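You operate a simulated robot arm through the tools that you are given. There is no shell and no other tool.

Carry out the task below with a simulated two-armed robot. There is one attempt and no reset: what you move stays moved.

Task
Stencil OATS on the lid of the brown box.
Fine: paint from the tray, with the round green brush; brush and stencil go back; the other boxes stay bare. Set down upright: round green brush. A coat counts when it lies all over at full strength: go over it till it gets no stronger.

It is judged by the outcome, as a careful person would: the job done as asked, and still so three seconds after it is handed in. It fails if anything else is knocked over, pushed out of place, dropped, spilled or broken. Lids that push on must go on centred and level and be pressed home; caps that screw on are set level and turned clockwise until they are tight.

Robot
Two 7-joint arms with two-finger parallel grippers on one trunk that stands fixed in place. Base frame: the origin is at the foot of the trunk, x ahead of it, y to its left, z up; the work surface is at about z = 850. Units: mm, rad, N and s.
The left shoulder is at [110, 169, 1461], the right one opposite. With the tool pointing down near the work surface each hand reaches from about 420 to 740 mm from the base axis, measured 20 degrees to its own side. Payload 1.57 kg a hand.
The tool frame of a hand sits at the grasp point between the pads (the TCP): z along the fingers, y along the line on which they close. The tips reach 30 mm beyond it. Largest opening 80 mm; finger width 17, thickness 12; the body of the gripper, 40 by 82 mm, starts 80 mm behind the TCP.
Orientation is that of the tool frame in the base frame, as [roll, pitch, yaw] about the fixed x, y, z axes, in that order (R = Rz(yaw) Ry(pitch) Rx(roll)). With the fingers straight down and closing along the base's y, the tool's x points along the base's -x, its y along +y and its z along -z.

Tools
- The arms move only by the tool servo_tool. It takes "left_deltas", "right_deltas" or both (then of equal length, played together; a hand with none holds still); each is a list of rows, each a list of 7 numbers: the shift along the tool's x, y, z in units of 400 mm (1.0 is 400 mm), then the turn, a rotation vector about the tool's x, y, z in units of 90 degrees (1.0 is 90 degrees), then the finger opening in mm, from 0 to 80. In form: [[tx, ty, tz, ax, ay, az, gripper], ...]. A call has 1 to 20 rows; each row is the pose to reach, as a shift and turn from the pose commanded when the call began, along the tool's axes at that moment. A call with a number of a shift or a turn outside -1 to 1 is refused whole. Each row takes 0.2 s and may step no farther than 50 mm and 0.15 rad from the row before; otherwise, or with a gripper value out of range, the whole call is refused. A pose out of reach is approached as far as the arm can. The call stops where the force on the tool passes 40 N (or 10 N more than at its start, if that is more) or the arm is blocked; 0.2 s more then pass. The fingers move at their own pace (about 72 mm/s each) and stop on an object; they squeeze with about 37 N. The grip force told is the motor's: it shows also when the fingers shut on nothing. Time passes only in rows, and 0.2 s behind the last, so rows that repeat a pose let the fingers close. The reply holds the time, the measured pose of the TCP, the force on the tool along the base axes, the opening and the grip force, in the units named above and with some noise, with the torque about the TCP (base axes, N m) and any sound that the robot's microphone picked up.
- Cameras (640 x 400 px; columns grow to the right, rows downward): "scene" is now at [163.6, -20.9, 1641.2]; the picture's right is [-0.30, -0.95, 0.00], its down [-0.74, 0.23, -0.64] and it looks along [0.61, -0.19, -0.77] (base axes); focal length 308 px, centre (320, 200). "left" rides on the left gripper at [72, 7, -122] in its tool frame; the picture's right is [-0.09, 1.00, 0.00], its down [-0.84, -0.08, -0.54] and it looks along [-0.54, -0.05, 0.84] (tool axes); focal length 238 px, centre (320, 200). "right" rides on the right gripper at [72, -7, -122] in its tool frame; the picture's right is [0.09, 1.00, 0.00], its down [-0.84, 0.08, -0.54] and it looks along [-0.54, 0.05, 0.84] (tool axes); focal length 238 px, centre (320, 200). There is no depth. A picture from a camera that has moved, and an enlarged one, comes with that camera's place and axes in the base frame and with its lens. The place of the scene camera against the robot may be out by one fixed shift of up to 12 mm in any direction.
- capture(camera): a new picture of that camera. The clock stands still meanwhile.
- lift_body(by): slides the trunk up (or, below 0, down) by that many mm; the arms and the scene camera ride with it, the base frame stays. It gives what a move gives, with no picture.
- turn_head(pan, tilt): turns the head with the scene camera to pan (to the left, within 1.501 rad either way) and tilt (down, from -0.506 to 1.204), counted from straight ahead of the robot. It gives what a move gives.
- zoom(camera, box): a new picture of the part [left, top, right, bottom] of that camera's present view, enlarged. The clock stands still meanwhile.
- sign_off(): hands the job in; it is judged then, once.

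Nothing tells you positions but the pictures and the camera data. Unless the task says otherwise, let go and move clear before handing in.

The tools are called after ">>>" as a command line: name --argument value ..., lists and objects as JSON in quotes. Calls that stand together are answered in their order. servo_tool: Moves the arms, as the interface text tells. Its arguments: {"type":"object","properties":{"left_deltas":{"type":"array","items":{"type":"array","items":{"type":"number"}}},"right_deltas":{"type":"array","items":{"type":"array","items":{"type":"number"}}}},"required":[]} The other tools are called the same way: lift_body (by) moves the trunk up or down; turn_head (pan, tilt) turns the head that bears the scene camera; capture (camera) takes a picture; zoom (camera, box) takes an enlarged picture of a part of a camera's view; sign_off () hands the job in.

At the start:

```text
clock: 0.0
left_tcp_pos: [702.6, 106.0, 1165.5]
left_tcp_rot: [-3.14, 0.0, 3.141]
left_ft_force: [-0.3, -0.2, 0.1]
left_moment: [0.02, 0.0, 0.01]
left_gripper_width: 79.8
left_gripper_force: 0.0
right_tcp_pos: [619.4, -351.4, 1207.1]
right_tcp_rot: [3.141, 0.0, 3.138]
right_ft_force: [-1.0, -0.5, 0.1]
right_moment: [0.0, -0.01, 0.0]
right_gripper_width: 80.0
right_gripper_force: 0.0
trunk travel left (down, up): [-775.0, 115.0]
head pan, tilt (commanded): [-0.3, 0.88]
```

scene: 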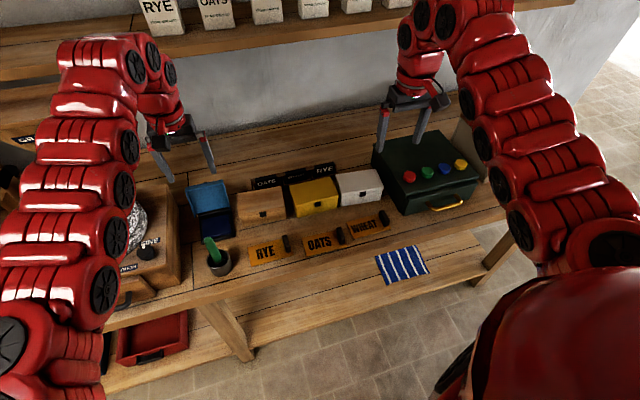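
right: 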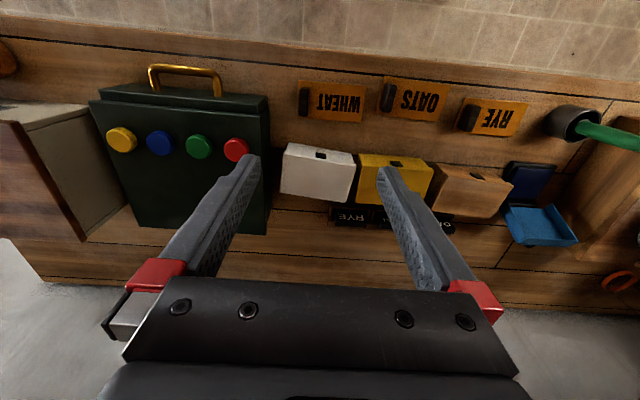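
left: 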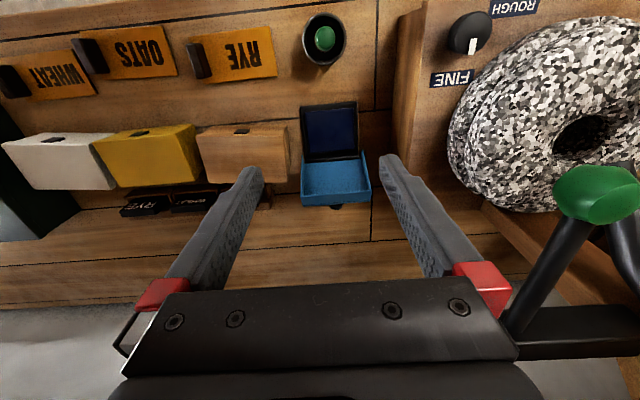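

I see three boxes (tan/brown, yellow, white), three orange stencils with grips (RYE, OATS, WHEAT), a blue paint tray with a lid, and a green brush in a cup. I'll look closer before moving anything.

>>> zoom --camera "scene" --box '[170, 150, 410, 300]'

>>> zoom --camera "left" --box '[0, 0, 400, 250]'

>>> zoom --camera "right" --box '[260, 60, 640, 297]'

>>> zoom --camera "scene" --box '[0, 120, 240, 270]'

```text
2.67 times, centred on (290, 225) of scene
camera zoom: at [163.6, -20.9, 1641.2], right [-0.3, -0.95, 0.0], down [-0.74, 0.23, -0.64], along [0.61, -0.19, -0.77], focal length 822 px, centre (400, 133)
```

zoom: 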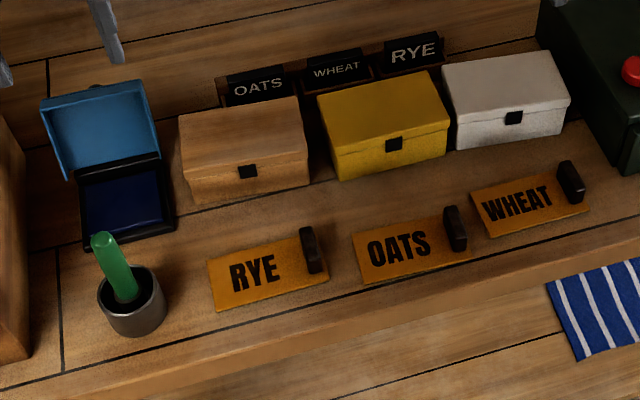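

```text
1.60 times, centred on (200, 125) of left
camera zoom: at [630.7, 111.3, 1288.5], right [0.09, 1.0, 0.0], down [0.84, -0.08, 0.54], along [0.54, -0.05, -0.84], focal length 381 px, centre (512, 320)
```

zoom: 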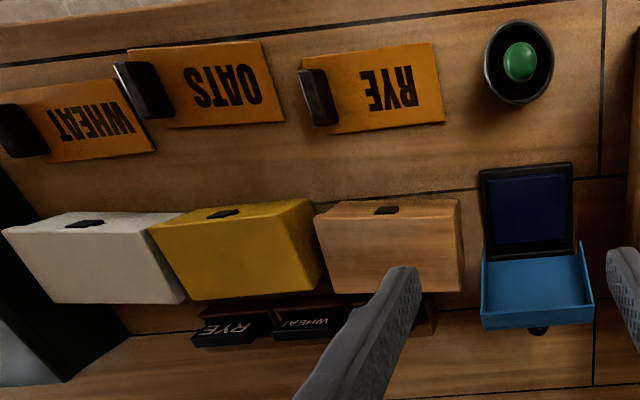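

```text
1.68 times, centred on (450, 178) of right
camera zoom: at [546.3, -357.2, 1328.4], right [-0.09, 1.0, 0.0], down [0.84, 0.08, 0.54], along [0.54, 0.05, -0.84], focal length 401 px, centre (101, 236)
```

zoom: 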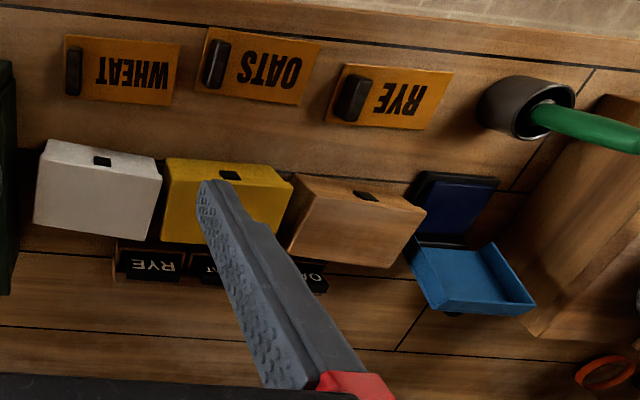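

```text
2.67 times, centred on (120, 195) of scene
camera zoom: at [163.6, -20.9, 1641.2], right [-0.3, -0.95, 0.0], down [-0.74, 0.23, -0.64], along [0.61, -0.19, -0.77], focal length 822 px, centre (853, 213)
```

zoom: 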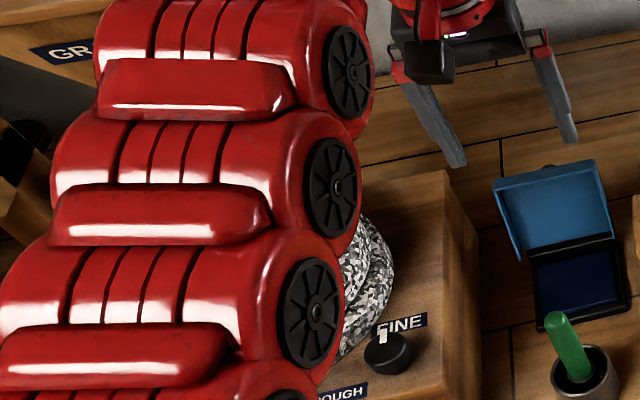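

The brown box sits left of the yellow one, between the tray and the other boxes. I'll zoom further to measure it.

>>> zoom --camera "left" --box '[180, 90, 340, 190]'

>>> zoom --camera "scene" --box '[220, 170, 300, 230]'

>>> zoom --camera "scene" --box '[240, 210, 400, 270]'

>>> zoom --camera "scene" --box '[180, 170, 260, 290]'

>>> zoom --camera "left" --box '[60, 10, 380, 110]'

```text
4.00 times, centred on (260, 140) of left
camera zoom: at [630.7, 111.3, 1288.5], right [0.09, 1.0, 0.0], down [0.84, -0.08, 0.54], along [0.54, -0.05, -0.84], focal length 953 px, centre (560, 440)
```

zoom: 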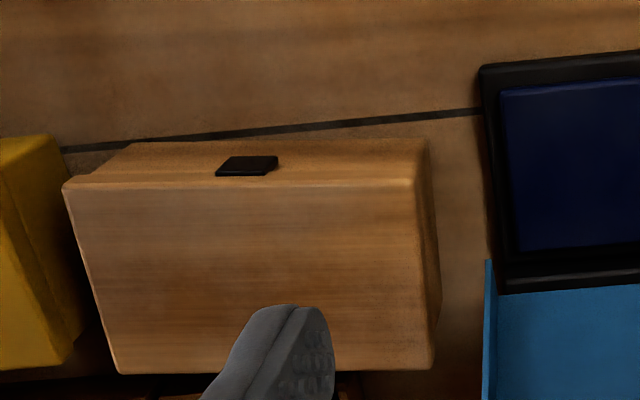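

```text
6.67 times, centred on (260, 200) of scene
camera zoom: at [163.6, -20.9, 1641.2], right [-0.3, -0.95, 0.0], down [-0.74, 0.23, -0.64], along [0.61, -0.19, -0.77], focal length 2056 px, centre (720, 200)
```

zoom: 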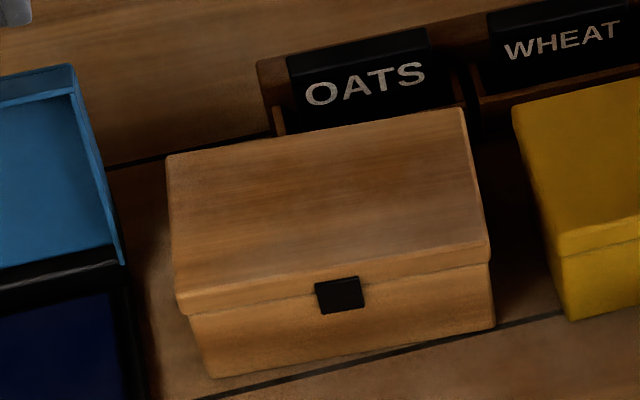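

```text
4.00 times, centred on (320, 240) of scene
camera zoom: at [163.6, -20.9, 1641.2], right [-0.3, -0.95, 0.0], down [-0.74, 0.23, -0.64], along [0.61, -0.19, -0.77], focal length 1234 px, centre (320, 40)
```

zoom: 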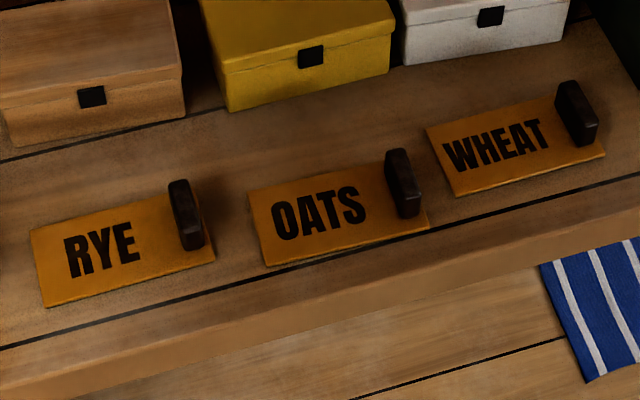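

```text
3.33 times, centred on (220, 230) of scene
camera zoom: at [163.6, -20.9, 1641.2], right [-0.3, -0.95, 0.0], down [-0.74, 0.23, -0.64], along [0.61, -0.19, -0.77], focal length 1028 px, centre (653, 100)
```

zoom: 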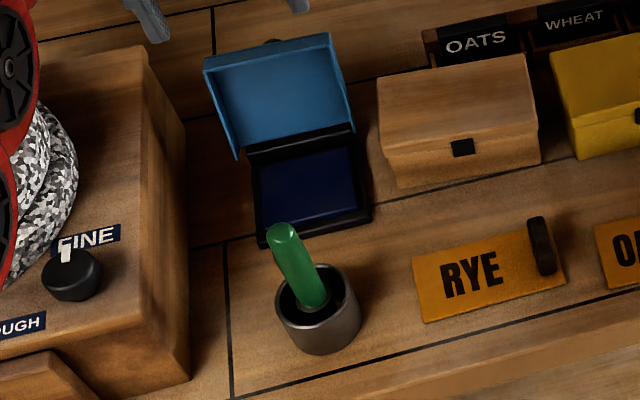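

```text
2.00 times, centred on (220, 60) of left
camera zoom: at [630.7, 111.3, 1288.5], right [0.09, 1.0, 0.0], down [0.84, -0.08, 0.54], along [0.54, -0.05, -0.84], focal length 477 px, centre (520, 480)
```

zoom: 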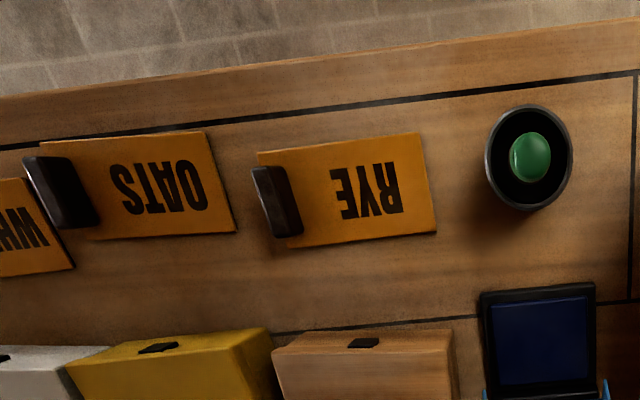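

I have rough positions: OATS stencil near x 580–650, y −120 to −245; brown lid centred near (780, −30) at about z 915; brush cup near (622, 117). Next I'll look around with the head for anything else that matters.

>>> turn_head --pan 0.3 --tilt 0.8

>>> capture --camera "scene"

>>> turn_head --pan -0.15 --tilt 0.95

>>> capture --camera "scene"

```text
clock: 1.0
left_tcp_pos: [704.7, 107.3, 1165.7]
left_tcp_rot: [3.141, -0.001, 3.141]
left_ft_force: [-0.2, -0.1, 0.4]
left_moment: [0.05, 0.0, -0.02]
left_gripper_width: 79.9
left_gripper_force: 0.0
right_tcp_pos: [617.3, -351.3, 1207.2]
right_tcp_rot: [3.141, 0.0, 3.14]
right_ft_force: [0.0, -0.2, -0.1]
right_moment: [-0.01, 0.03, -0.01]
right_gripper_width: 80.0
right_gripper_force: 0.1
trunk travel left (down, up): [-775.0, 115.0]
head pan, tilt (commanded): [0.3, 0.799]
```

```text
taken
camera scene: at [167.6, 25.5, 1647.5], right [0.29, -0.96, 0.0], down [-0.69, -0.21, -0.7], along [0.67, 0.21, -0.72], focal length 308 px, centre (320, 200)
```

scene: 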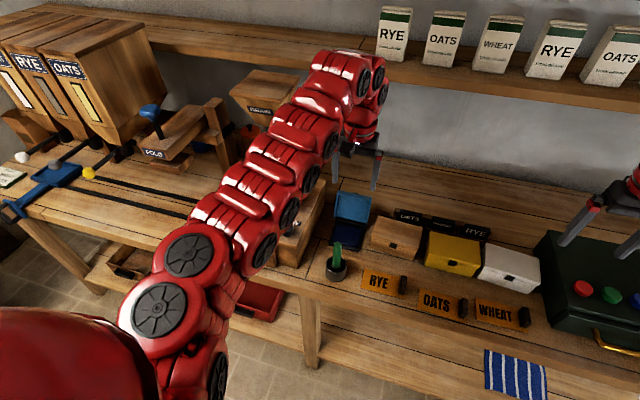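

```text
clock: 1.9
left_tcp_pos: [702.9, 106.2, 1166.6]
left_tcp_rot: [-3.139, 0.0, 3.142]
left_ft_force: [0.9, 0.6, 0.5]
left_moment: [-0.02, -0.02, 0.01]
left_gripper_width: 80.1
left_gripper_force: 0.0
right_tcp_pos: [617.8, -351.4, 1206.4]
right_tcp_rot: [3.141, 0.001, 3.14]
right_ft_force: [-0.3, -0.9, 1.1]
right_moment: [-0.02, 0.02, -0.01]
right_gripper_width: 80.1
right_gripper_force: 0.1
trunk travel left (down, up): [-775.0, 115.0]
head pan, tilt (commanded): [-0.15, 0.949]
```

```text
taken
camera scene: at [162.4, -9.0, 1636.0], right [-0.15, -0.99, 0.0], down [-0.8, 0.12, -0.58], along [0.58, -0.09, -0.81], focal length 308 px, centre (320, 200)
```

scene: 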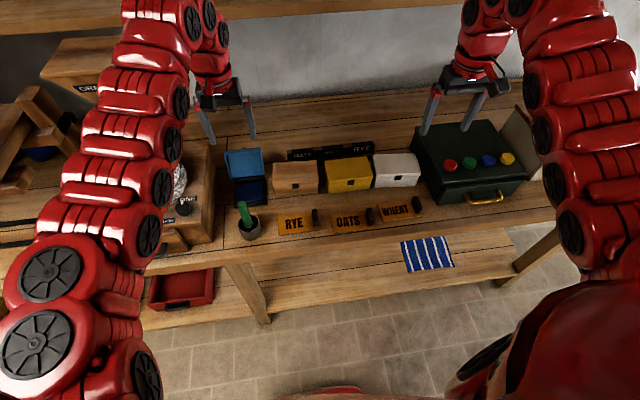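

Only one brush is on the bench, and the rest is clear enough. I'll bring the right hand above the OATS stencil's handle to see it close up.

>>> servo_tool --right_deltas '[[0.005, 0.08, 0.1, 0, 0, 0, 80], [0.01, 0.16, 0.2, 0, 0, 0, 80], [0.015, 0.24, 0.3, 0, 0, 0, 80], [0.02, 0.315, 0.3925, 0, 0, 0, 80], [0.02, 0.315, 0.3925, 0, 0, 0, 80]]'

>>> capture --camera "right"

```text
refused: row 1 steps farther than a row can; nothing moved
```

```text
taken
camera right: at [546.3, -357.1, 1328.4], right [-0.09, 1.0, 0.0], down [0.84, 0.08, 0.54], along [0.54, 0.05, -0.84], focal length 238 px, centre (320, 200)
```

right: 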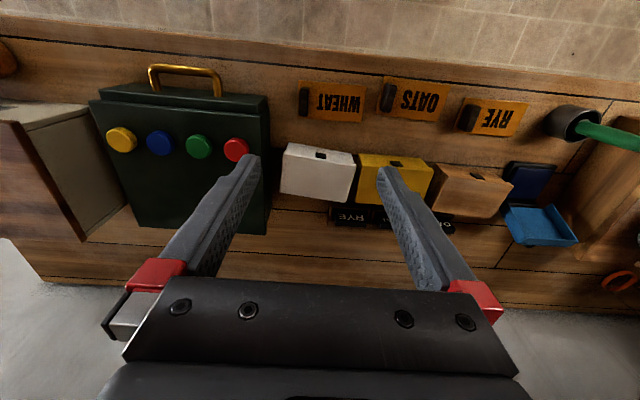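

The first row stepped 51 mm, just over the limit. I'll use shorter steps for the same move of the right hand toward the OATS stencil.

>>> servo_tool --right_deltas '[[0.003, 0.055, 0.07, 0, 0, 0, 80], [0.007, 0.11, 0.14, 0, 0, 0, 80], [0.01, 0.165, 0.21, 0, 0, 0, 80], [0.014, 0.22, 0.28, 0, 0, 0, 80], [0.017, 0.27, 0.34, 0, 0, 0, 80], [0.02, 0.315, 0.3925, 0, 0, 0, 80], [0.02, 0.315, 0.3925, 0, 0, 0, 80]]'

>>> capture --camera "right"

```text
clock: 3.5
left_tcp_pos: [704.4, 105.8, 1164.6]
left_tcp_rot: [-3.139, -0.003, 3.141]
left_ft_force: [-0.7, 0.1, 0.3]
left_moment: [-0.03, 0.02, -0.01]
left_gripper_width: 79.8
left_gripper_force: 0.0
right_tcp_pos: [643.5, -261.1, 1055.5]
right_tcp_rot: [3.139, 0.004, 3.136]
right_ft_force: [0.9, 0.4, 0.0]
right_moment: [0.01, 0.02, 0.02]
right_gripper_width: 80.2
right_gripper_force: 0.1
right hand out of reach, approached as far as the arm can: row 3, 4, 5, 6, 7
trunk travel left (down, up): [-775.0, 115.0]
head pan, tilt (commanded): [-0.15, 0.949]
```

```text
taken
camera right: at [569.8, -265.7, 1176.4], right [-0.09, 1.0, 0.0], down [0.84, 0.07, 0.54], along [0.54, 0.05, -0.84], focal length 238 px, centre (320, 200)
```

right: 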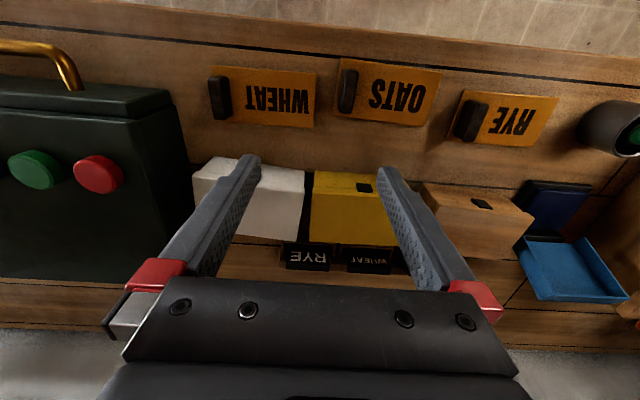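

The right hand stopped short at (643, −261, 1055); the folded arm seems to limit it at this height. I'll zoom in on the handle from here before going lower.

>>> zoom --camera "right" --box '[310, 40, 470, 140]'

>>> zoom --camera "scene" --box '[320, 190, 400, 240]'

```text
4.00 times, centred on (390, 90) of right
camera zoom: at [569.8, -265.7, 1176.4], right [-0.09, 1.0, 0.0], down [0.84, 0.07, 0.54], along [0.54, 0.05, -0.84], focal length 953 px, centre (40, 640)
```

zoom: 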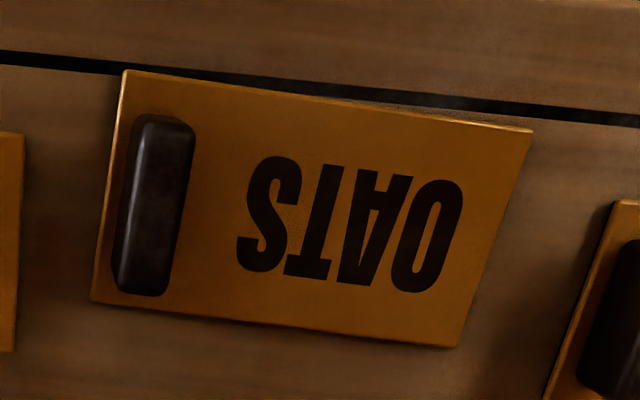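

```text
8.00 times, centred on (360, 215) of scene
camera zoom: at [164.6, -9.1, 1635.7], right [-0.15, -0.99, 0.0], down [-0.8, 0.12, -0.58], along [0.57, -0.09, -0.81], focal length 2468 px, centre (0, 80)
```

zoom: 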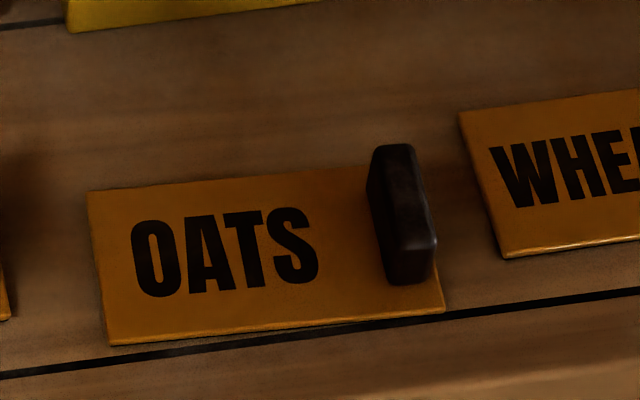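

The OATS plate spans about (578..647, −242..−116) with its yaw near −2°. Its handle is centred near (612, −228), about 44 long, 13 thick, with its top at z≈879. Next I'll lower the right hand to see how far the arm reaches.

>>> servo_tool --right_deltas '[[0, 0, 0.08, 0, 0, 0, 45], [0, 0, 0.16, 0, 0, 0, 45], [0, 0, 0.25, 0, 0, 0, 45], [0, 0, 0.25, 0, 0, 0, 45]]'

>>> capture --camera "right"

```text
clock: 4.5
left_tcp_pos: [704.2, 107.3, 1164.2]
left_tcp_rot: [-3.139, 0.0, 3.141]
left_ft_force: [0.3, -0.3, 0.8]
left_moment: [0.02, 0.01, -0.01]
left_gripper_width: 80.0
left_gripper_force: 0.0
right_tcp_pos: [639.5, -261.2, 958.3]
right_tcp_rot: [3.141, 0.0, 3.14]
right_ft_force: [-0.2, -0.2, -0.3]
right_moment: [-0.01, -0.01, 0.0]
right_gripper_width: 44.9
right_gripper_force: 0.0
trunk travel left (down, up): [-775.0, 115.0]
head pan, tilt (commanded): [-0.15, 0.949]
```

```text
taken
camera right: at [567.3, -267.0, 1079.3], right [-0.09, 1.0, 0.0], down [0.84, 0.08, 0.54], along [0.54, 0.05, -0.84], focal length 238 px, centre (320, 200)
```

right: 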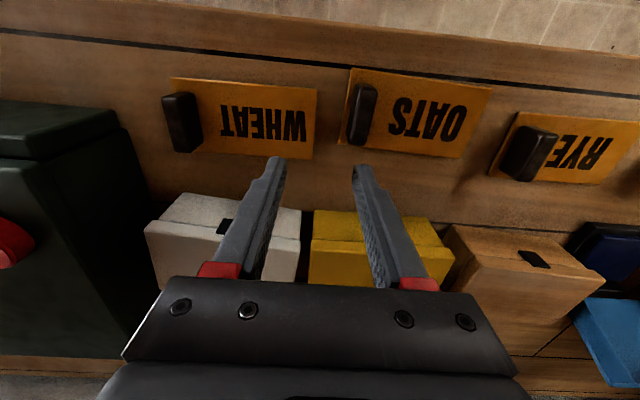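

The stop left the commanded pose where the hand actually halted, and the hand is now at (639, −261, 957). I'll pitch the right gripper forward about 30°, since the lid is far out and a pitched tool reaches further.

>>> servo_tool --right_deltas '[[0, 0, 0, 0, -0.085, 0, 45], [0, 0, 0, 0, -0.17, 0, 45], [0, 0, 0, 0, -0.255, 0, 45], [0, 0, 0, 0, -0.3333, 0, 45], [0, 0, 0, 0, -0.3333, 0, 45]]'

>>> capture --camera "right"

>>> capture --camera "scene"

```text
clock: 5.7
left_tcp_pos: [704.1, 105.8, 1165.2]
left_tcp_rot: [-3.14, 0.001, 3.141]
left_ft_force: [-0.3, 0.0, -0.3]
left_moment: [0.02, -0.01, -0.01]
left_gripper_width: 80.1
left_gripper_force: 0.0
right_tcp_pos: [639.0, -262.1, 958.4]
right_tcp_rot: [3.141, 0.524, 3.139]
right_ft_force: [0.4, -0.3, -0.4]
right_moment: [-0.01, 0.0, -0.01]
right_gripper_width: 44.9
right_gripper_force: 0.2
trunk travel left (down, up): [-775.0, 115.0]
head pan, tilt (commanded): [-0.15, 0.949]
```

```text
taken
camera right: at [515.9, -266.3, 1027.5], right [-0.08, 1.0, -0.05], down [0.45, 0.08, 0.89], along [0.89, 0.05, -0.46], focal length 238 px, centre (320, 200)
```

right: 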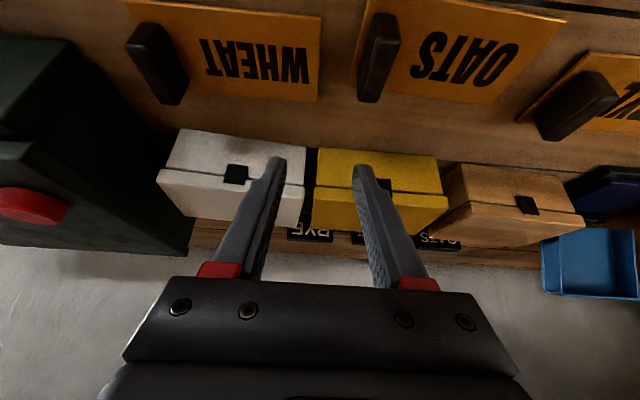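

```text
taken
camera scene: at [162.2, -9.8, 1636.0], right [-0.15, -0.99, 0.0], down [-0.8, 0.12, -0.58], along [0.58, -0.09, -0.81], focal length 308 px, centre (320, 200)
```

scene: 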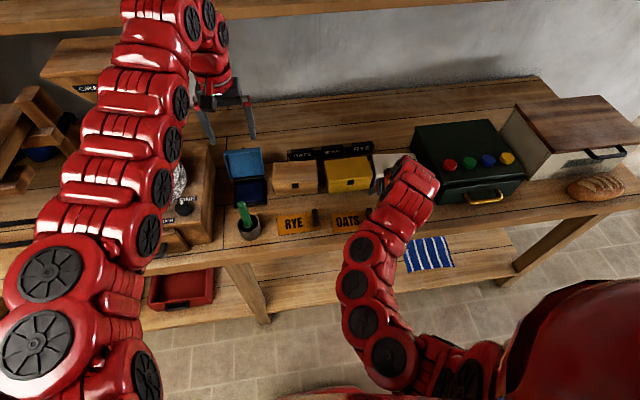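

Pitching works. Before taking the stencil, I'll test without it whether the right arm reaches above the brown lid, near (776, −79, 1012), at this trunk height.

>>> servo_tool --right_deltas '[[-0.034, 0, -0.0595, 0, 0, 0, 45], [-0.0688, 0, -0.119, 0, 0, 0, 45], [-0.14, 0.09, -0.07, 0, 0, 0, 45], [-0.21, 0.19, -0.03, 0, 0, 0, 45], [-0.28, 0.29, 0.01, 0, 0, 0, 45], [-0.33, 0.38, 0.035, 0, 0, 0, 45], [-0.365, 0.455, 0.052, 0, 0, 0, 45], [-0.365, 0.455, 0.052, 0, 0, 0, 45]]'

>>> capture --camera "right"

>>> capture --camera "scene"

```text
refused: row 4 steps farther than a row can; nothing moved
```

```text
taken
camera right: at [515.9, -266.3, 1027.5], right [-0.08, 1.0, -0.05], down [0.45, 0.08, 0.89], along [0.89, 0.05, -0.46], focal length 238 px, centre (320, 200)
```

right: 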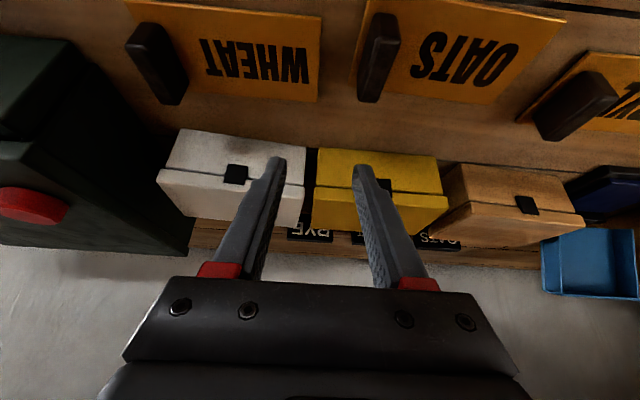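

```text
taken
camera scene: at [162.2, -9.8, 1636.0], right [-0.15, -0.99, 0.0], down [-0.8, 0.12, -0.58], along [0.58, -0.09, -0.81], focal length 308 px, centre (320, 200)
```

scene: 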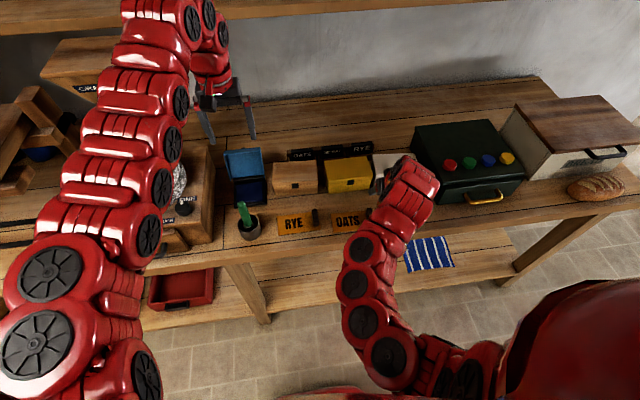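

Again one row was slightly long. I'll repeat the reach test toward the lid with even, shorter steps.

>>> servo_tool --right_deltas '[[-0.034, 0, -0.0595, 0, 0, 0, 45], [-0.0688, 0, -0.119, 0, 0, 0, 45], [-0.1182, 0.0758, -0.0905, 0, 0, 0, 45], [-0.1676, 0.1517, -0.062, 0, 0, 0, 45], [-0.2169, 0.2275, -0.0335, 0, 0, 0, 45], [-0.2663, 0.3033, -0.005, 0, 0, 0, 45], [-0.3156, 0.3792, 0.0235, 0, 0, 0, 45], [-0.365, 0.455, 0.052, 0, 0, 0, 45], [-0.365, 0.455, 0.052, 0, 0, 0, 45]]'

>>> capture --camera "right"

>>> capture --camera "scene"

```text
clock: 7.7
left_tcp_pos: [703.9, 106.2, 1165.9]
left_tcp_rot: [-3.141, 0.001, 3.141]
left_ft_force: [-0.8, -0.3, -0.1]
left_moment: [-0.03, -0.01, 0.0]
left_gripper_width: 79.8
left_gripper_force: 0.0
right_tcp_pos: [776.7, -80.2, 1014.8]
right_tcp_rot: [-3.14, 0.524, 3.14]
right_ft_force: [-1.0, 0.6, -0.1]
right_moment: [-0.01, -0.02, 0.01]
right_gripper_width: 45.0
right_gripper_force: 0.1
trunk travel left (down, up): [-775.0, 115.0]
head pan, tilt (commanded): [-0.15, 0.949]
```

```text
taken
camera right: at [654.4, -84.9, 1083.4], right [-0.08, 1.0, -0.05], down [0.46, 0.08, 0.89], along [0.89, 0.05, -0.46], focal length 238 px, centre (320, 200)
```

right: 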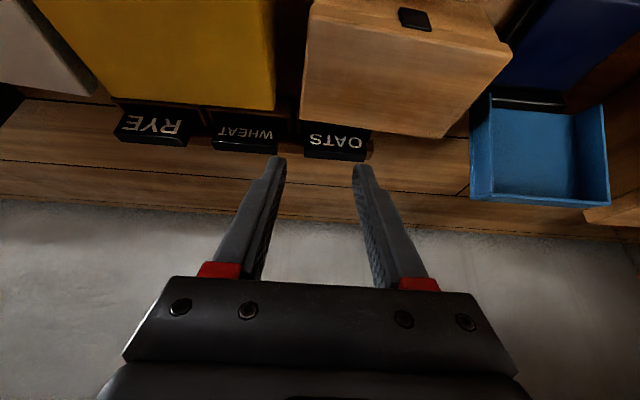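

```text
taken
camera scene: at [162.0, -9.4, 1636.0], right [-0.15, -0.99, 0.0], down [-0.8, 0.12, -0.58], along [0.58, -0.09, -0.81], focal length 308 px, centre (320, 200)
```

scene: 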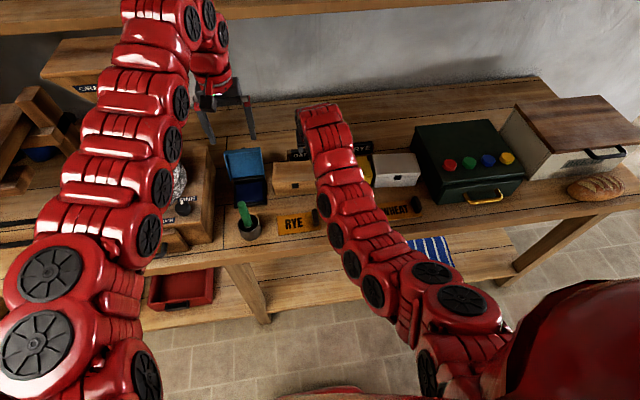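

The right arm reaches above the lid with a 30° pitch at (777, −80, 1015). I'll measure the lid's corners closely from here.

>>> zoom --camera "right" --box '[290, 0, 530, 150]'

>>> zoom --camera "left" --box '[380, 0, 640, 200]'

>>> zoom --camera "left" --box '[180, 90, 420, 240]'

```text
2.67 times, centred on (410, 75) of right
camera zoom: at [654.4, -84.9, 1083.4], right [-0.08, 1.0, -0.05], down [0.46, 0.08, 0.89], along [0.89, 0.05, -0.46], focal length 636 px, centre (80, 533)
```

zoom: 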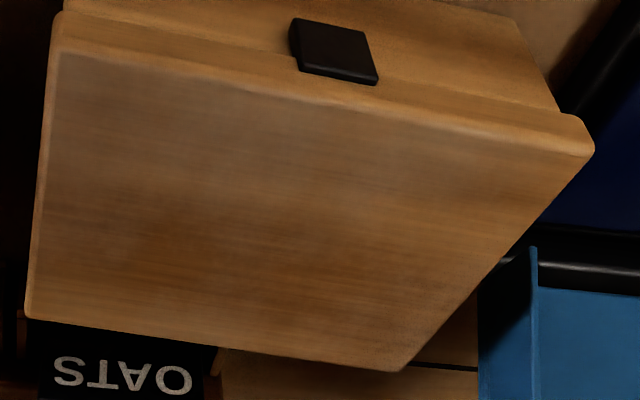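

```text
2.00 times, centred on (510, 100) of left
camera zoom: at [630.4, 111.1, 1288.7], right [0.09, 1.0, 0.0], down [0.84, -0.08, 0.54], along [0.54, -0.05, -0.84], focal length 477 px, centre (-60, 400)
```

zoom: 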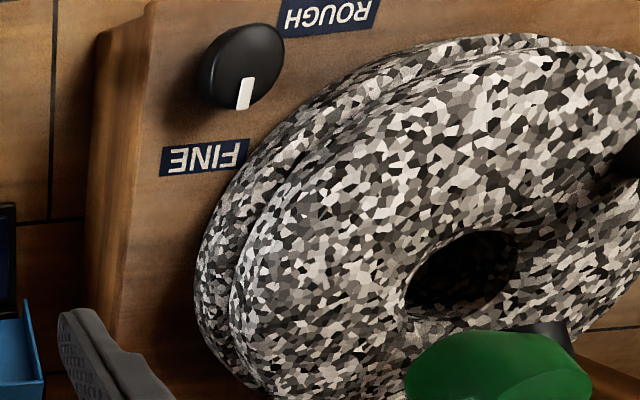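

```text
2.67 times, centred on (300, 165) of left
camera zoom: at [630.4, 111.1, 1288.7], right [0.09, 1.0, 0.0], down [0.84, -0.08, 0.54], along [0.54, -0.05, -0.84], focal length 636 px, centre (373, 293)
```

zoom: 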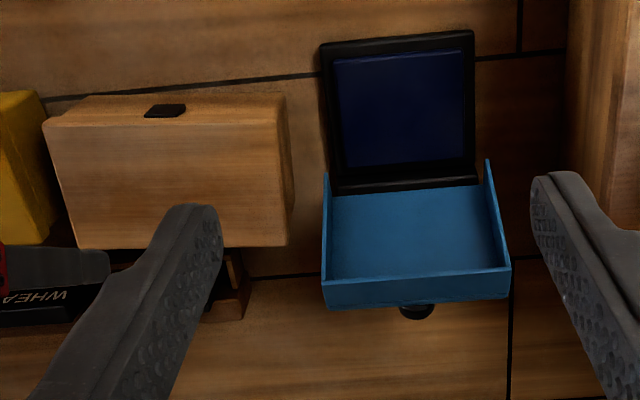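

The lid's corners come out near (736, −93), (746, 46), (822, −100) and (829, 41), so its centre is about (783, −27), yaw about −5°, z≈912. I'll bring the right hand back above the OATS handle with the pitch at 45°, which leaves room for the left hand with the brush.

>>> servo_tool --right_deltas '[[0.0738, -0.0621, -0.0171, 0, -0.0278, 0, 40], [0.1477, -0.1242, -0.0343, 0, -0.0556, 0, 40], [0.2215, -0.1863, -0.0514, 0, -0.0833, 0, 40], [0.2953, -0.2483, -0.0685, 0, -0.1111, 0, 40], [0.3692, -0.3104, -0.0857, 0, -0.1389, 0, 40], [0.443, -0.3725, -0.1028, 0, -0.1667, 0, 40], [0.443, -0.3725, -0.1028, 0, -0.1667, 0, 40]]'

>>> capture --camera "right"

```text
clock: 9.3
left_tcp_pos: [704.3, 108.4, 1164.0]
left_tcp_rot: [-3.14, -0.002, -3.141]
left_ft_force: [0.2, 0.6, 0.2]
left_moment: [0.0, -0.01, -0.01]
left_gripper_width: 80.1
left_gripper_force: 0.1
right_tcp_pos: [604.4, -228.0, 961.0]
right_tcp_rot: [-3.141, 0.786, 3.14]
right_ft_force: [0.7, 0.4, 0.0]
right_moment: [0.02, 0.0, 0.01]
right_gripper_width: 40.1
right_gripper_force: 0.0
trunk travel left (down, up): [-775.0, 115.0]
head pan, tilt (commanded): [-0.15, 0.949]
```

```text
taken
camera right: at [466.5, -232.8, 995.2], right [-0.06, 1.0, -0.07], down [0.21, 0.08, 0.97], along [0.98, 0.05, -0.21], focal length 238 px, centre (320, 200)
```

right: 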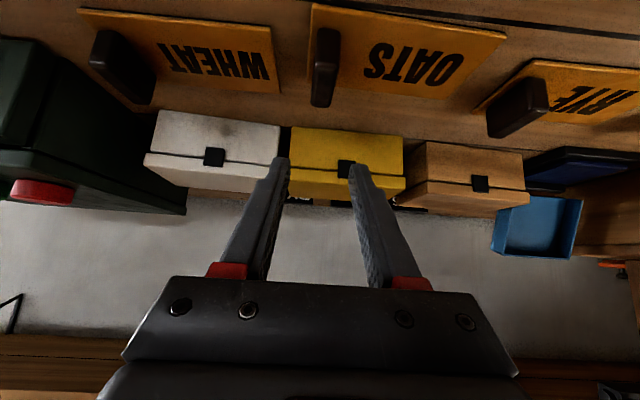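

The right hand is above the handle with a 45° pitch. I'll zoom in to fix the handle's place relative to the fingers.

>>> zoom --camera "right" --box '[280, 0, 520, 150]'

```text
2.67 times, centred on (400, 75) of right
camera zoom: at [466.5, -232.8, 995.2], right [-0.06, 1.0, -0.07], down [0.21, 0.08, 0.97], along [0.98, 0.05, -0.21], focal length 636 px, centre (107, 533)
```

zoom: 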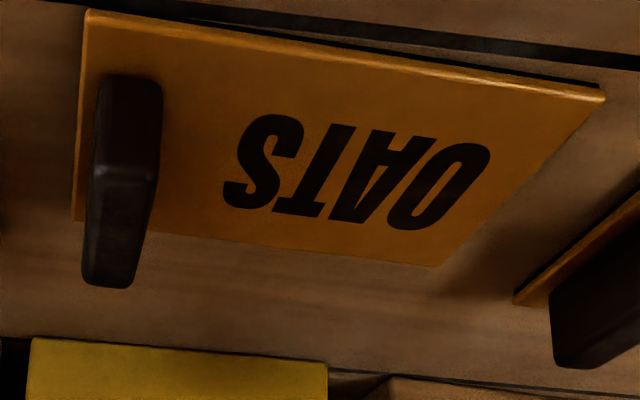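

The handle is centred at about (616, −228), spanning x 594–639, with its top at z≈880. I'll turn the right hand by −2° to match it and go down until the fingers straddle it, with the TCP at about z 885.

>>> servo_tool --right_deltas '[[0.043, -0.001, 0.0453, 0.005, 0, 0.005, 40], [0.086, -0.002, 0.0907, 0.01, 0, 0.01, 40], [0.115, -0.003, 0.121, 0.0157, 0, 0.0157, 40], [0.129, -0.004, 0.136, 0.0157, 0, 0.0157, 40], [0.129, -0.004, 0.136, 0.0157, 0, 0.0157, 40]]'

>>> capture --camera "right"

>>> zoom --camera "right" --box '[240, 60, 440, 220]'

```text
clock: 10.5
left_tcp_pos: [704.2, 106.9, 1165.2]
left_tcp_rot: [-3.139, 0.001, 3.14]
left_ft_force: [-0.8, -0.2, 0.0]
left_moment: [0.0, -0.03, -0.02]
left_gripper_width: 80.0
left_gripper_force: 0.0
right_tcp_pos: [605.3, -230.5, 884.7]
right_tcp_rot: [3.141, 0.785, 3.106]
right_ft_force: [0.2, 0.8, 0.6]
right_moment: [0.02, 0.01, -0.02]
right_gripper_width: 39.9
right_gripper_force: 0.1
trunk travel left (down, up): [-775.0, 115.0]
head pan, tilt (commanded): [-0.15, 0.949]
```

```text
taken
camera right: at [467.7, -230.3, 920.3], right [-0.03, 1.0, -0.07], down [0.21, 0.07, 0.97], along [0.98, 0.01, -0.21], focal length 238 px, centre (320, 200)
```

right: 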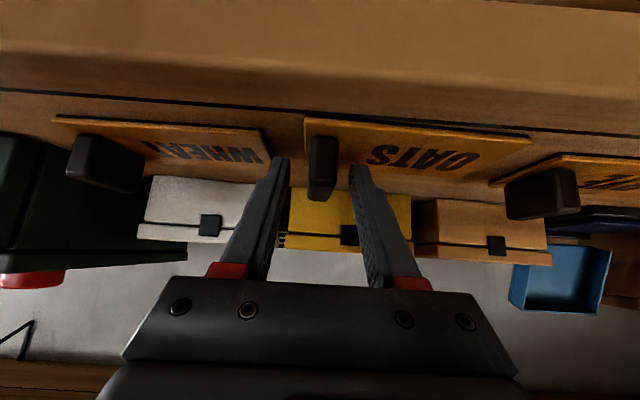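

```text
2.50 times, centred on (340, 140) of right
camera zoom: at [467.7, -230.3, 920.3], right [-0.03, 1.0, -0.07], down [0.21, 0.07, 0.97], along [0.98, 0.01, -0.21], focal length 596 px, centre (270, 350)
```

zoom: 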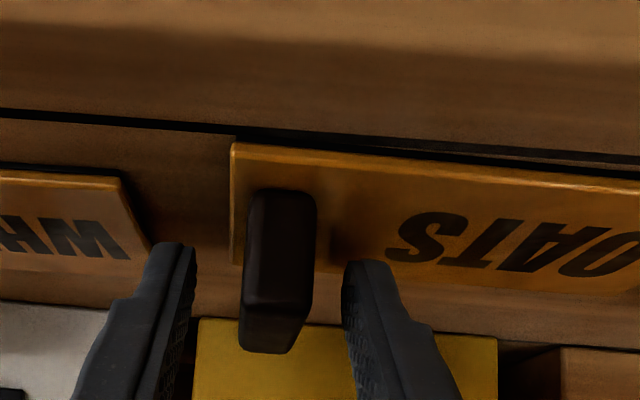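

The handle lies between the fingers, about 2–3 mm toward +y of the middle. I'll centre on it and close.

>>> servo_tool --right_deltas '[[0, 0.006, 0, 0, 0, 0, 40], [0, 0.006, 0, 0, 0, 0, 20], [0, 0.006, 0, 0, 0, 0, 5], [0, 0.006, 0, 0, 0, 0, 0], [0, 0.006, 0, 0, 0, 0, 0]]'

>>> zoom --camera "right" --box '[240, 60, 440, 220]'

```text
clock: 11.7
left_tcp_pos: [703.9, 106.6, 1166.4]
left_tcp_rot: [3.141, 0.002, 3.141]
left_ft_force: [0.5, -0.2, 0.2]
left_moment: [0.01, 0.0, 0.0]
left_gripper_width: 80.1
left_gripper_force: 0.1
right_tcp_pos: [605.3, -227.1, 885.1]
right_tcp_rot: [-3.141, 0.785, 3.106]
right_ft_force: [-0.3, -2.6, -0.4]
right_moment: [-0.06, 0.05, -0.03]
right_gripper_width: 15.9
right_gripper_force: 31.7
trunk travel left (down, up): [-775.0, 115.0]
head pan, tilt (commanded): [-0.15, 0.949]
```

```text
2.50 times, centred on (340, 140) of right
camera zoom: at [467.8, -228.2, 920.2], right [-0.03, 1.0, -0.07], down [0.21, 0.07, 0.97], along [0.98, 0.01, -0.21], focal length 596 px, centre (270, 350)
```

zoom: 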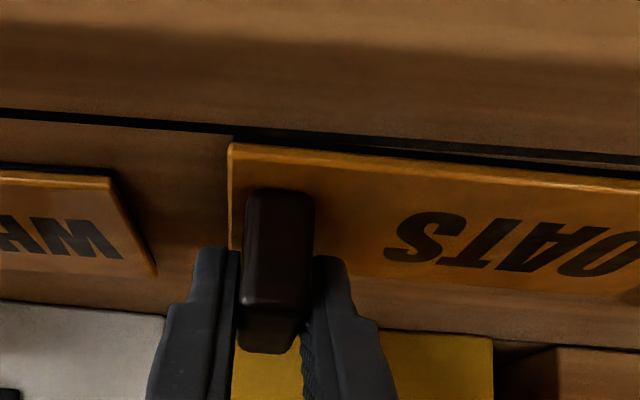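

The handle is held at 15.9 mm opening. I'll note the stencil's home pose as TCP (605.3, −227.8, 885), yaw −2°. Now I'll lift it gently and check it hangs level.

>>> servo_tool --right_deltas '[[-0.01, 0, -0.01, 0, 0, 0, 0], [-0.035, 0, -0.035, 0, 0, 0, 0], [-0.08, 0, -0.08, 0, 0, 0, 0], [-0.125, 0, -0.125, 0, 0, 0, 0], [-0.17, 0, -0.17, 0, 0, 0, 0], [-0.2033, 0, -0.2033, 0, 0, 0, 0], [-0.2033, 0, -0.2033, 0, 0, 0, 0]]'

>>> capture --camera "right"

>>> capture --camera "scene"

```text
clock: 13.3
left_tcp_pos: [702.4, 106.8, 1166.3]
left_tcp_rot: [-3.14, 0.0, -3.141]
left_ft_force: [-0.2, -0.1, 0.3]
left_moment: [-0.02, 0.02, -0.04]
left_gripper_width: 80.2
left_gripper_force: 0.1
right_tcp_pos: [606.4, -225.8, 999.6]
right_tcp_rot: [-3.141, 0.783, 3.105]
right_ft_force: [-0.2, 0.3, -2.9]
right_moment: [-0.12, 0.05, -0.01]
right_gripper_width: 15.9
right_gripper_force: 31.2
trunk travel left (down, up): [-775.0, 115.0]
head pan, tilt (commanded): [-0.15, 0.949]
```

```text
taken
camera right: at [468.6, -226.9, 1036.1], right [-0.03, 1.0, -0.06], down [0.21, 0.07, 0.97], along [0.98, 0.01, -0.21], focal length 238 px, centre (320, 200)
```

right: 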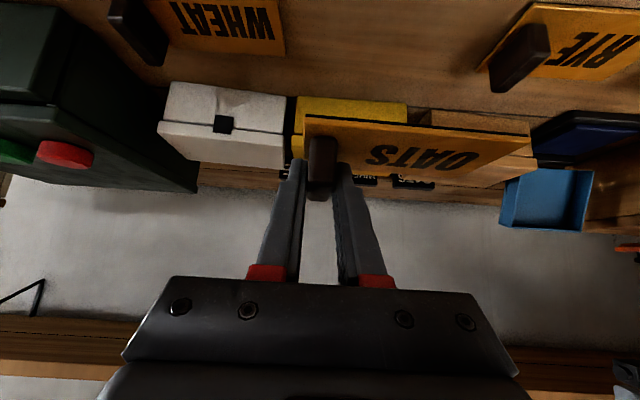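

```text
taken
camera scene: at [162.7, -9.2, 1635.9], right [-0.15, -0.99, 0.0], down [-0.8, 0.12, -0.58], along [0.58, -0.09, -0.81], focal length 308 px, centre (320, 200)
```

scene: 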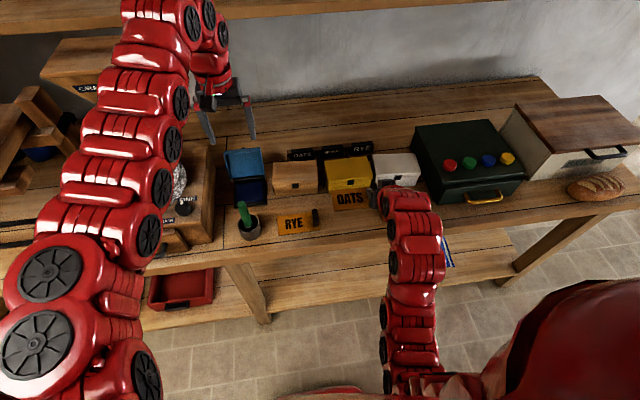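

The stencil hangs level at z≈1000. I'll carry it over the brown lid, turn it about −2° more to match the box, and stop above it to check.

>>> servo_tool --right_deltas '[[-0.0428, 0.0651, 0.0516, 0.003, 0, 0.003, 0], [-0.0855, 0.1302, 0.1032, 0.006, 0, 0.006, 0], [-0.1283, 0.1954, 0.1548, 0.009, 0, 0.009, 0], [-0.171, 0.2605, 0.2063, 0.012, 0, 0.012, 0], [-0.2138, 0.3256, 0.2579, 0.015, 0, 0.015, 0], [-0.2565, 0.3907, 0.3095, 0.0173, 0, 0.0173, 0], [-0.2565, 0.3907, 0.3095, 0.0173, 0, 0.0173, 0]]'

>>> capture --camera "right"

>>> capture --camera "left"

>>> capture --camera "scene"

```text
clock: 14.9
left_tcp_pos: [702.5, 106.6, 1165.9]
left_tcp_rot: [-3.142, 0.0, 3.142]
left_ft_force: [-0.4, 0.2, 0.6]
left_moment: [0.03, -0.03, 0.01]
left_gripper_width: 79.9
left_gripper_force: 0.0
right_tcp_pos: [770.9, -77.6, 984.4]
right_tcp_rot: [3.14, 0.784, 3.067]
right_ft_force: [1.1, 0.1, -3.5]
right_moment: [-0.11, 0.04, 0.01]
right_gripper_width: 15.9
right_gripper_force: 31.3
trunk travel left (down, up): [-775.0, 115.0]
head pan, tilt (commanded): [-0.15, 0.949]
```

```text
taken
camera right: at [633.0, -72.3, 1019.7], right [0.01, 1.0, -0.07], down [0.21, 0.06, 0.97], along [0.98, -0.02, -0.21], focal length 238 px, centre (320, 200)
```

right: 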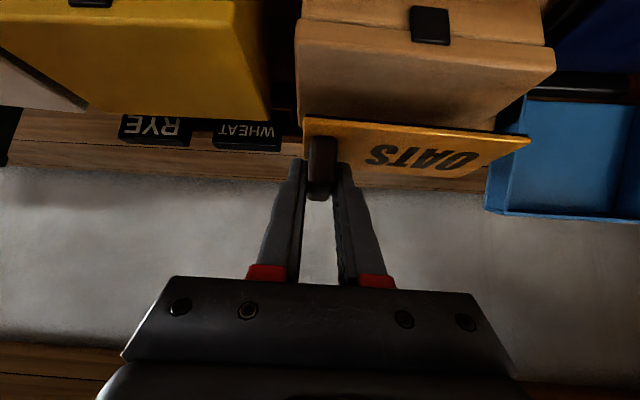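

```text
taken
camera left: at [630.7, 111.0, 1288.6], right [0.09, 1.0, 0.0], down [0.84, -0.08, 0.54], along [0.54, -0.05, -0.84], focal length 238 px, centre (320, 200)
```

left: 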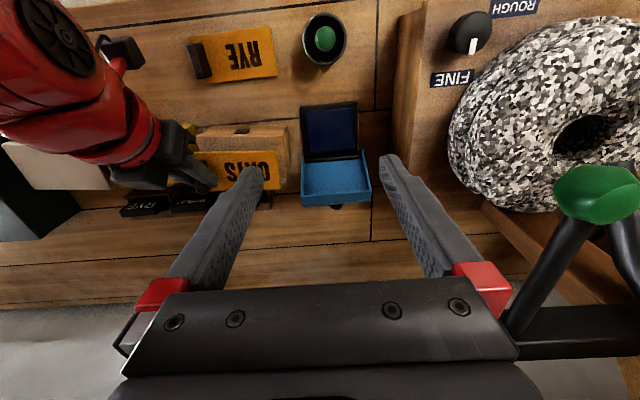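

```text
taken
camera scene: at [162.4, -9.6, 1636.0], right [-0.15, -0.99, 0.0], down [-0.8, 0.12, -0.58], along [0.58, -0.09, -0.81], focal length 308 px, centre (320, 200)
```

scene: 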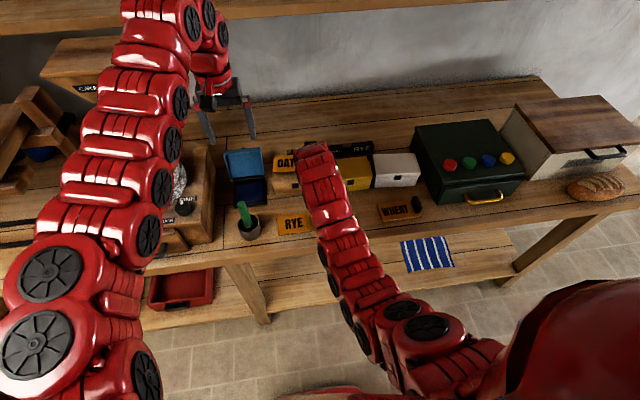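

The plate is over the lid. I'll lower it by 25 mm and check the alignment before touching down.

>>> servo_tool --right_deltas '[[0.022, 0, 0.022, 0, 0, 0, 0], [0.0442, 0, 0.0442, 0, 0, 0, 0], [0.0442, 0, 0.0442, 0, 0, 0, 0]]'

>>> zoom --camera "right" --box '[280, 0, 600, 200]'

>>> zoom --camera "left" --box '[160, 100, 320, 220]'

>>> zoom --camera "scene" --box '[250, 140, 350, 205]'

```text
clock: 15.7
left_tcp_pos: [704.1, 105.4, 1165.5]
left_tcp_rot: [-3.14, 0.0, 3.141]
left_ft_force: [-0.1, -0.5, -0.5]
left_moment: [-0.01, 0.01, -0.01]
left_gripper_width: 80.2
left_gripper_force: 0.1
right_tcp_pos: [771.1, -76.3, 959.6]
right_tcp_rot: [3.142, 0.786, 3.067]
right_ft_force: [0.6, -0.5, -2.8]
right_moment: [-0.06, 0.01, 0.0]
right_gripper_width: 15.8
right_gripper_force: 31.1
trunk travel left (down, up): [-775.0, 115.0]
head pan, tilt (commanded): [-0.15, 0.949]
```

```text
2.00 times, centred on (440, 100) of right
camera zoom: at [633.9, -71.6, 994.9], right [0.01, 1.0, -0.07], down [0.21, 0.06, 0.97], along [0.98, -0.02, -0.21], focal length 477 px, centre (80, 400)
```

zoom: 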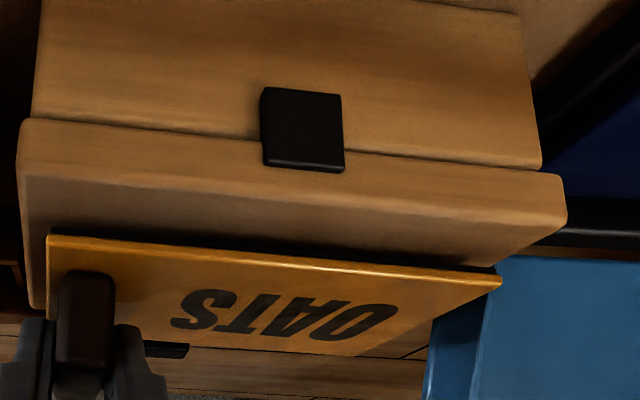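

```text
3.33 times, centred on (240, 160) of left
camera zoom: at [631.0, 111.6, 1288.2], right [0.09, 1.0, 0.0], down [0.84, -0.08, 0.54], along [0.54, -0.05, -0.84], focal length 794 px, centre (587, 333)
```

zoom: 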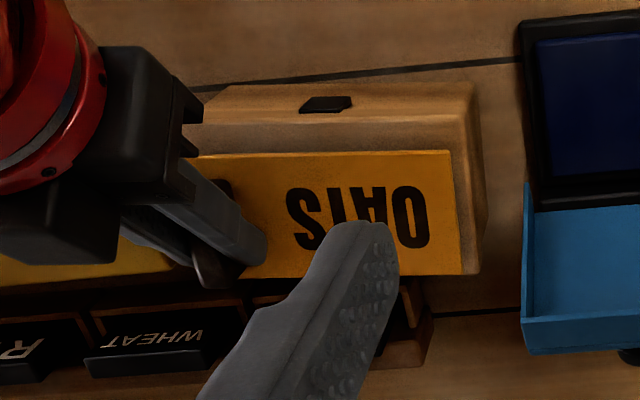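

```text
6.15 times, centred on (300, 172) of scene
camera zoom: at [162.9, -8.9, 1636.0], right [-0.15, -0.99, 0.0], down [-0.8, 0.12, -0.58], along [0.58, -0.09, -0.81], focal length 1898 px, centre (443, 369)
```

zoom: 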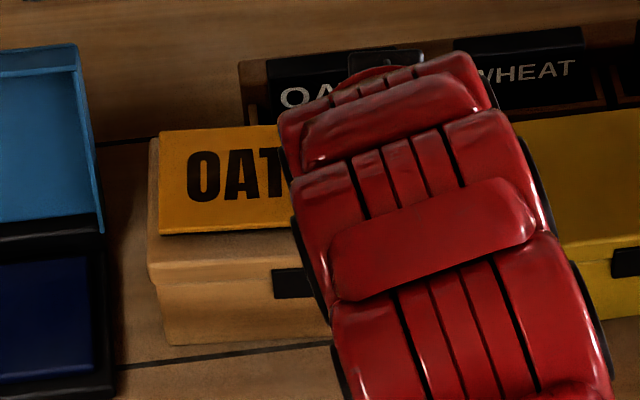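

The plate sits inside the lid's outline with margins of about 6–11 mm on every side. I'll lower it in small steps and watch the force.

>>> servo_tool --right_deltas '[[0.007, 0, 0.007, 0, 0, 0, 0], [0.0141, 0, 0.0141, 0, 0, 0, 0], [0.0141, 0, 0.0141, 0, 0, 0, 0]]'

>>> servo_tool --right_deltas '[[0.0018, 0, 0.0018, 0, 0, 0, 0], [0.0036, 0, 0.0036, 0, 0, 0, 0], [0.0036, 0, 0.0036, 0, 0, 0, 0]]'

```text
clock: 16.5
left_tcp_pos: [703.9, 106.3, 1166.6]
left_tcp_rot: [-3.141, -0.002, -3.141]
left_ft_force: [-0.4, -0.5, 0.0]
left_moment: [0.0, -0.02, -0.01]
left_gripper_width: 80.0
left_gripper_force: 0.2
right_tcp_pos: [772.4, -76.6, 955.3]
right_tcp_rot: [3.141, 0.789, 3.067]
right_ft_force: [1.2, -0.2, 7.2]
right_moment: [0.11, 0.21, -0.01]
right_gripper_width: 15.7
right_gripper_force: 31.5
trunk travel left (down, up): [-775.0, 115.0]
head pan, tilt (commanded): [-0.15, 0.949]
```

```text
clock: 17.3
left_tcp_pos: [701.9, 106.7, 1167.0]
left_tcp_rot: [-3.14, 0.001, 3.141]
left_ft_force: [0.1, 0.0, 0.8]
left_moment: [0.02, 0.01, -0.02]
left_gripper_width: 79.9
left_gripper_force: 0.1
right_tcp_pos: [770.4, -76.9, 954.5]
right_tcp_rot: [-3.141, 0.793, 3.067]
right_ft_force: [8.6, -4.4, 25.1]
right_moment: [-0.01, 0.23, -0.1]
right_gripper_width: 15.9
right_gripper_force: 31.5
trunk travel left (down, up): [-775.0, 115.0]
head pan, tilt (commanded): [-0.15, 0.949]
```

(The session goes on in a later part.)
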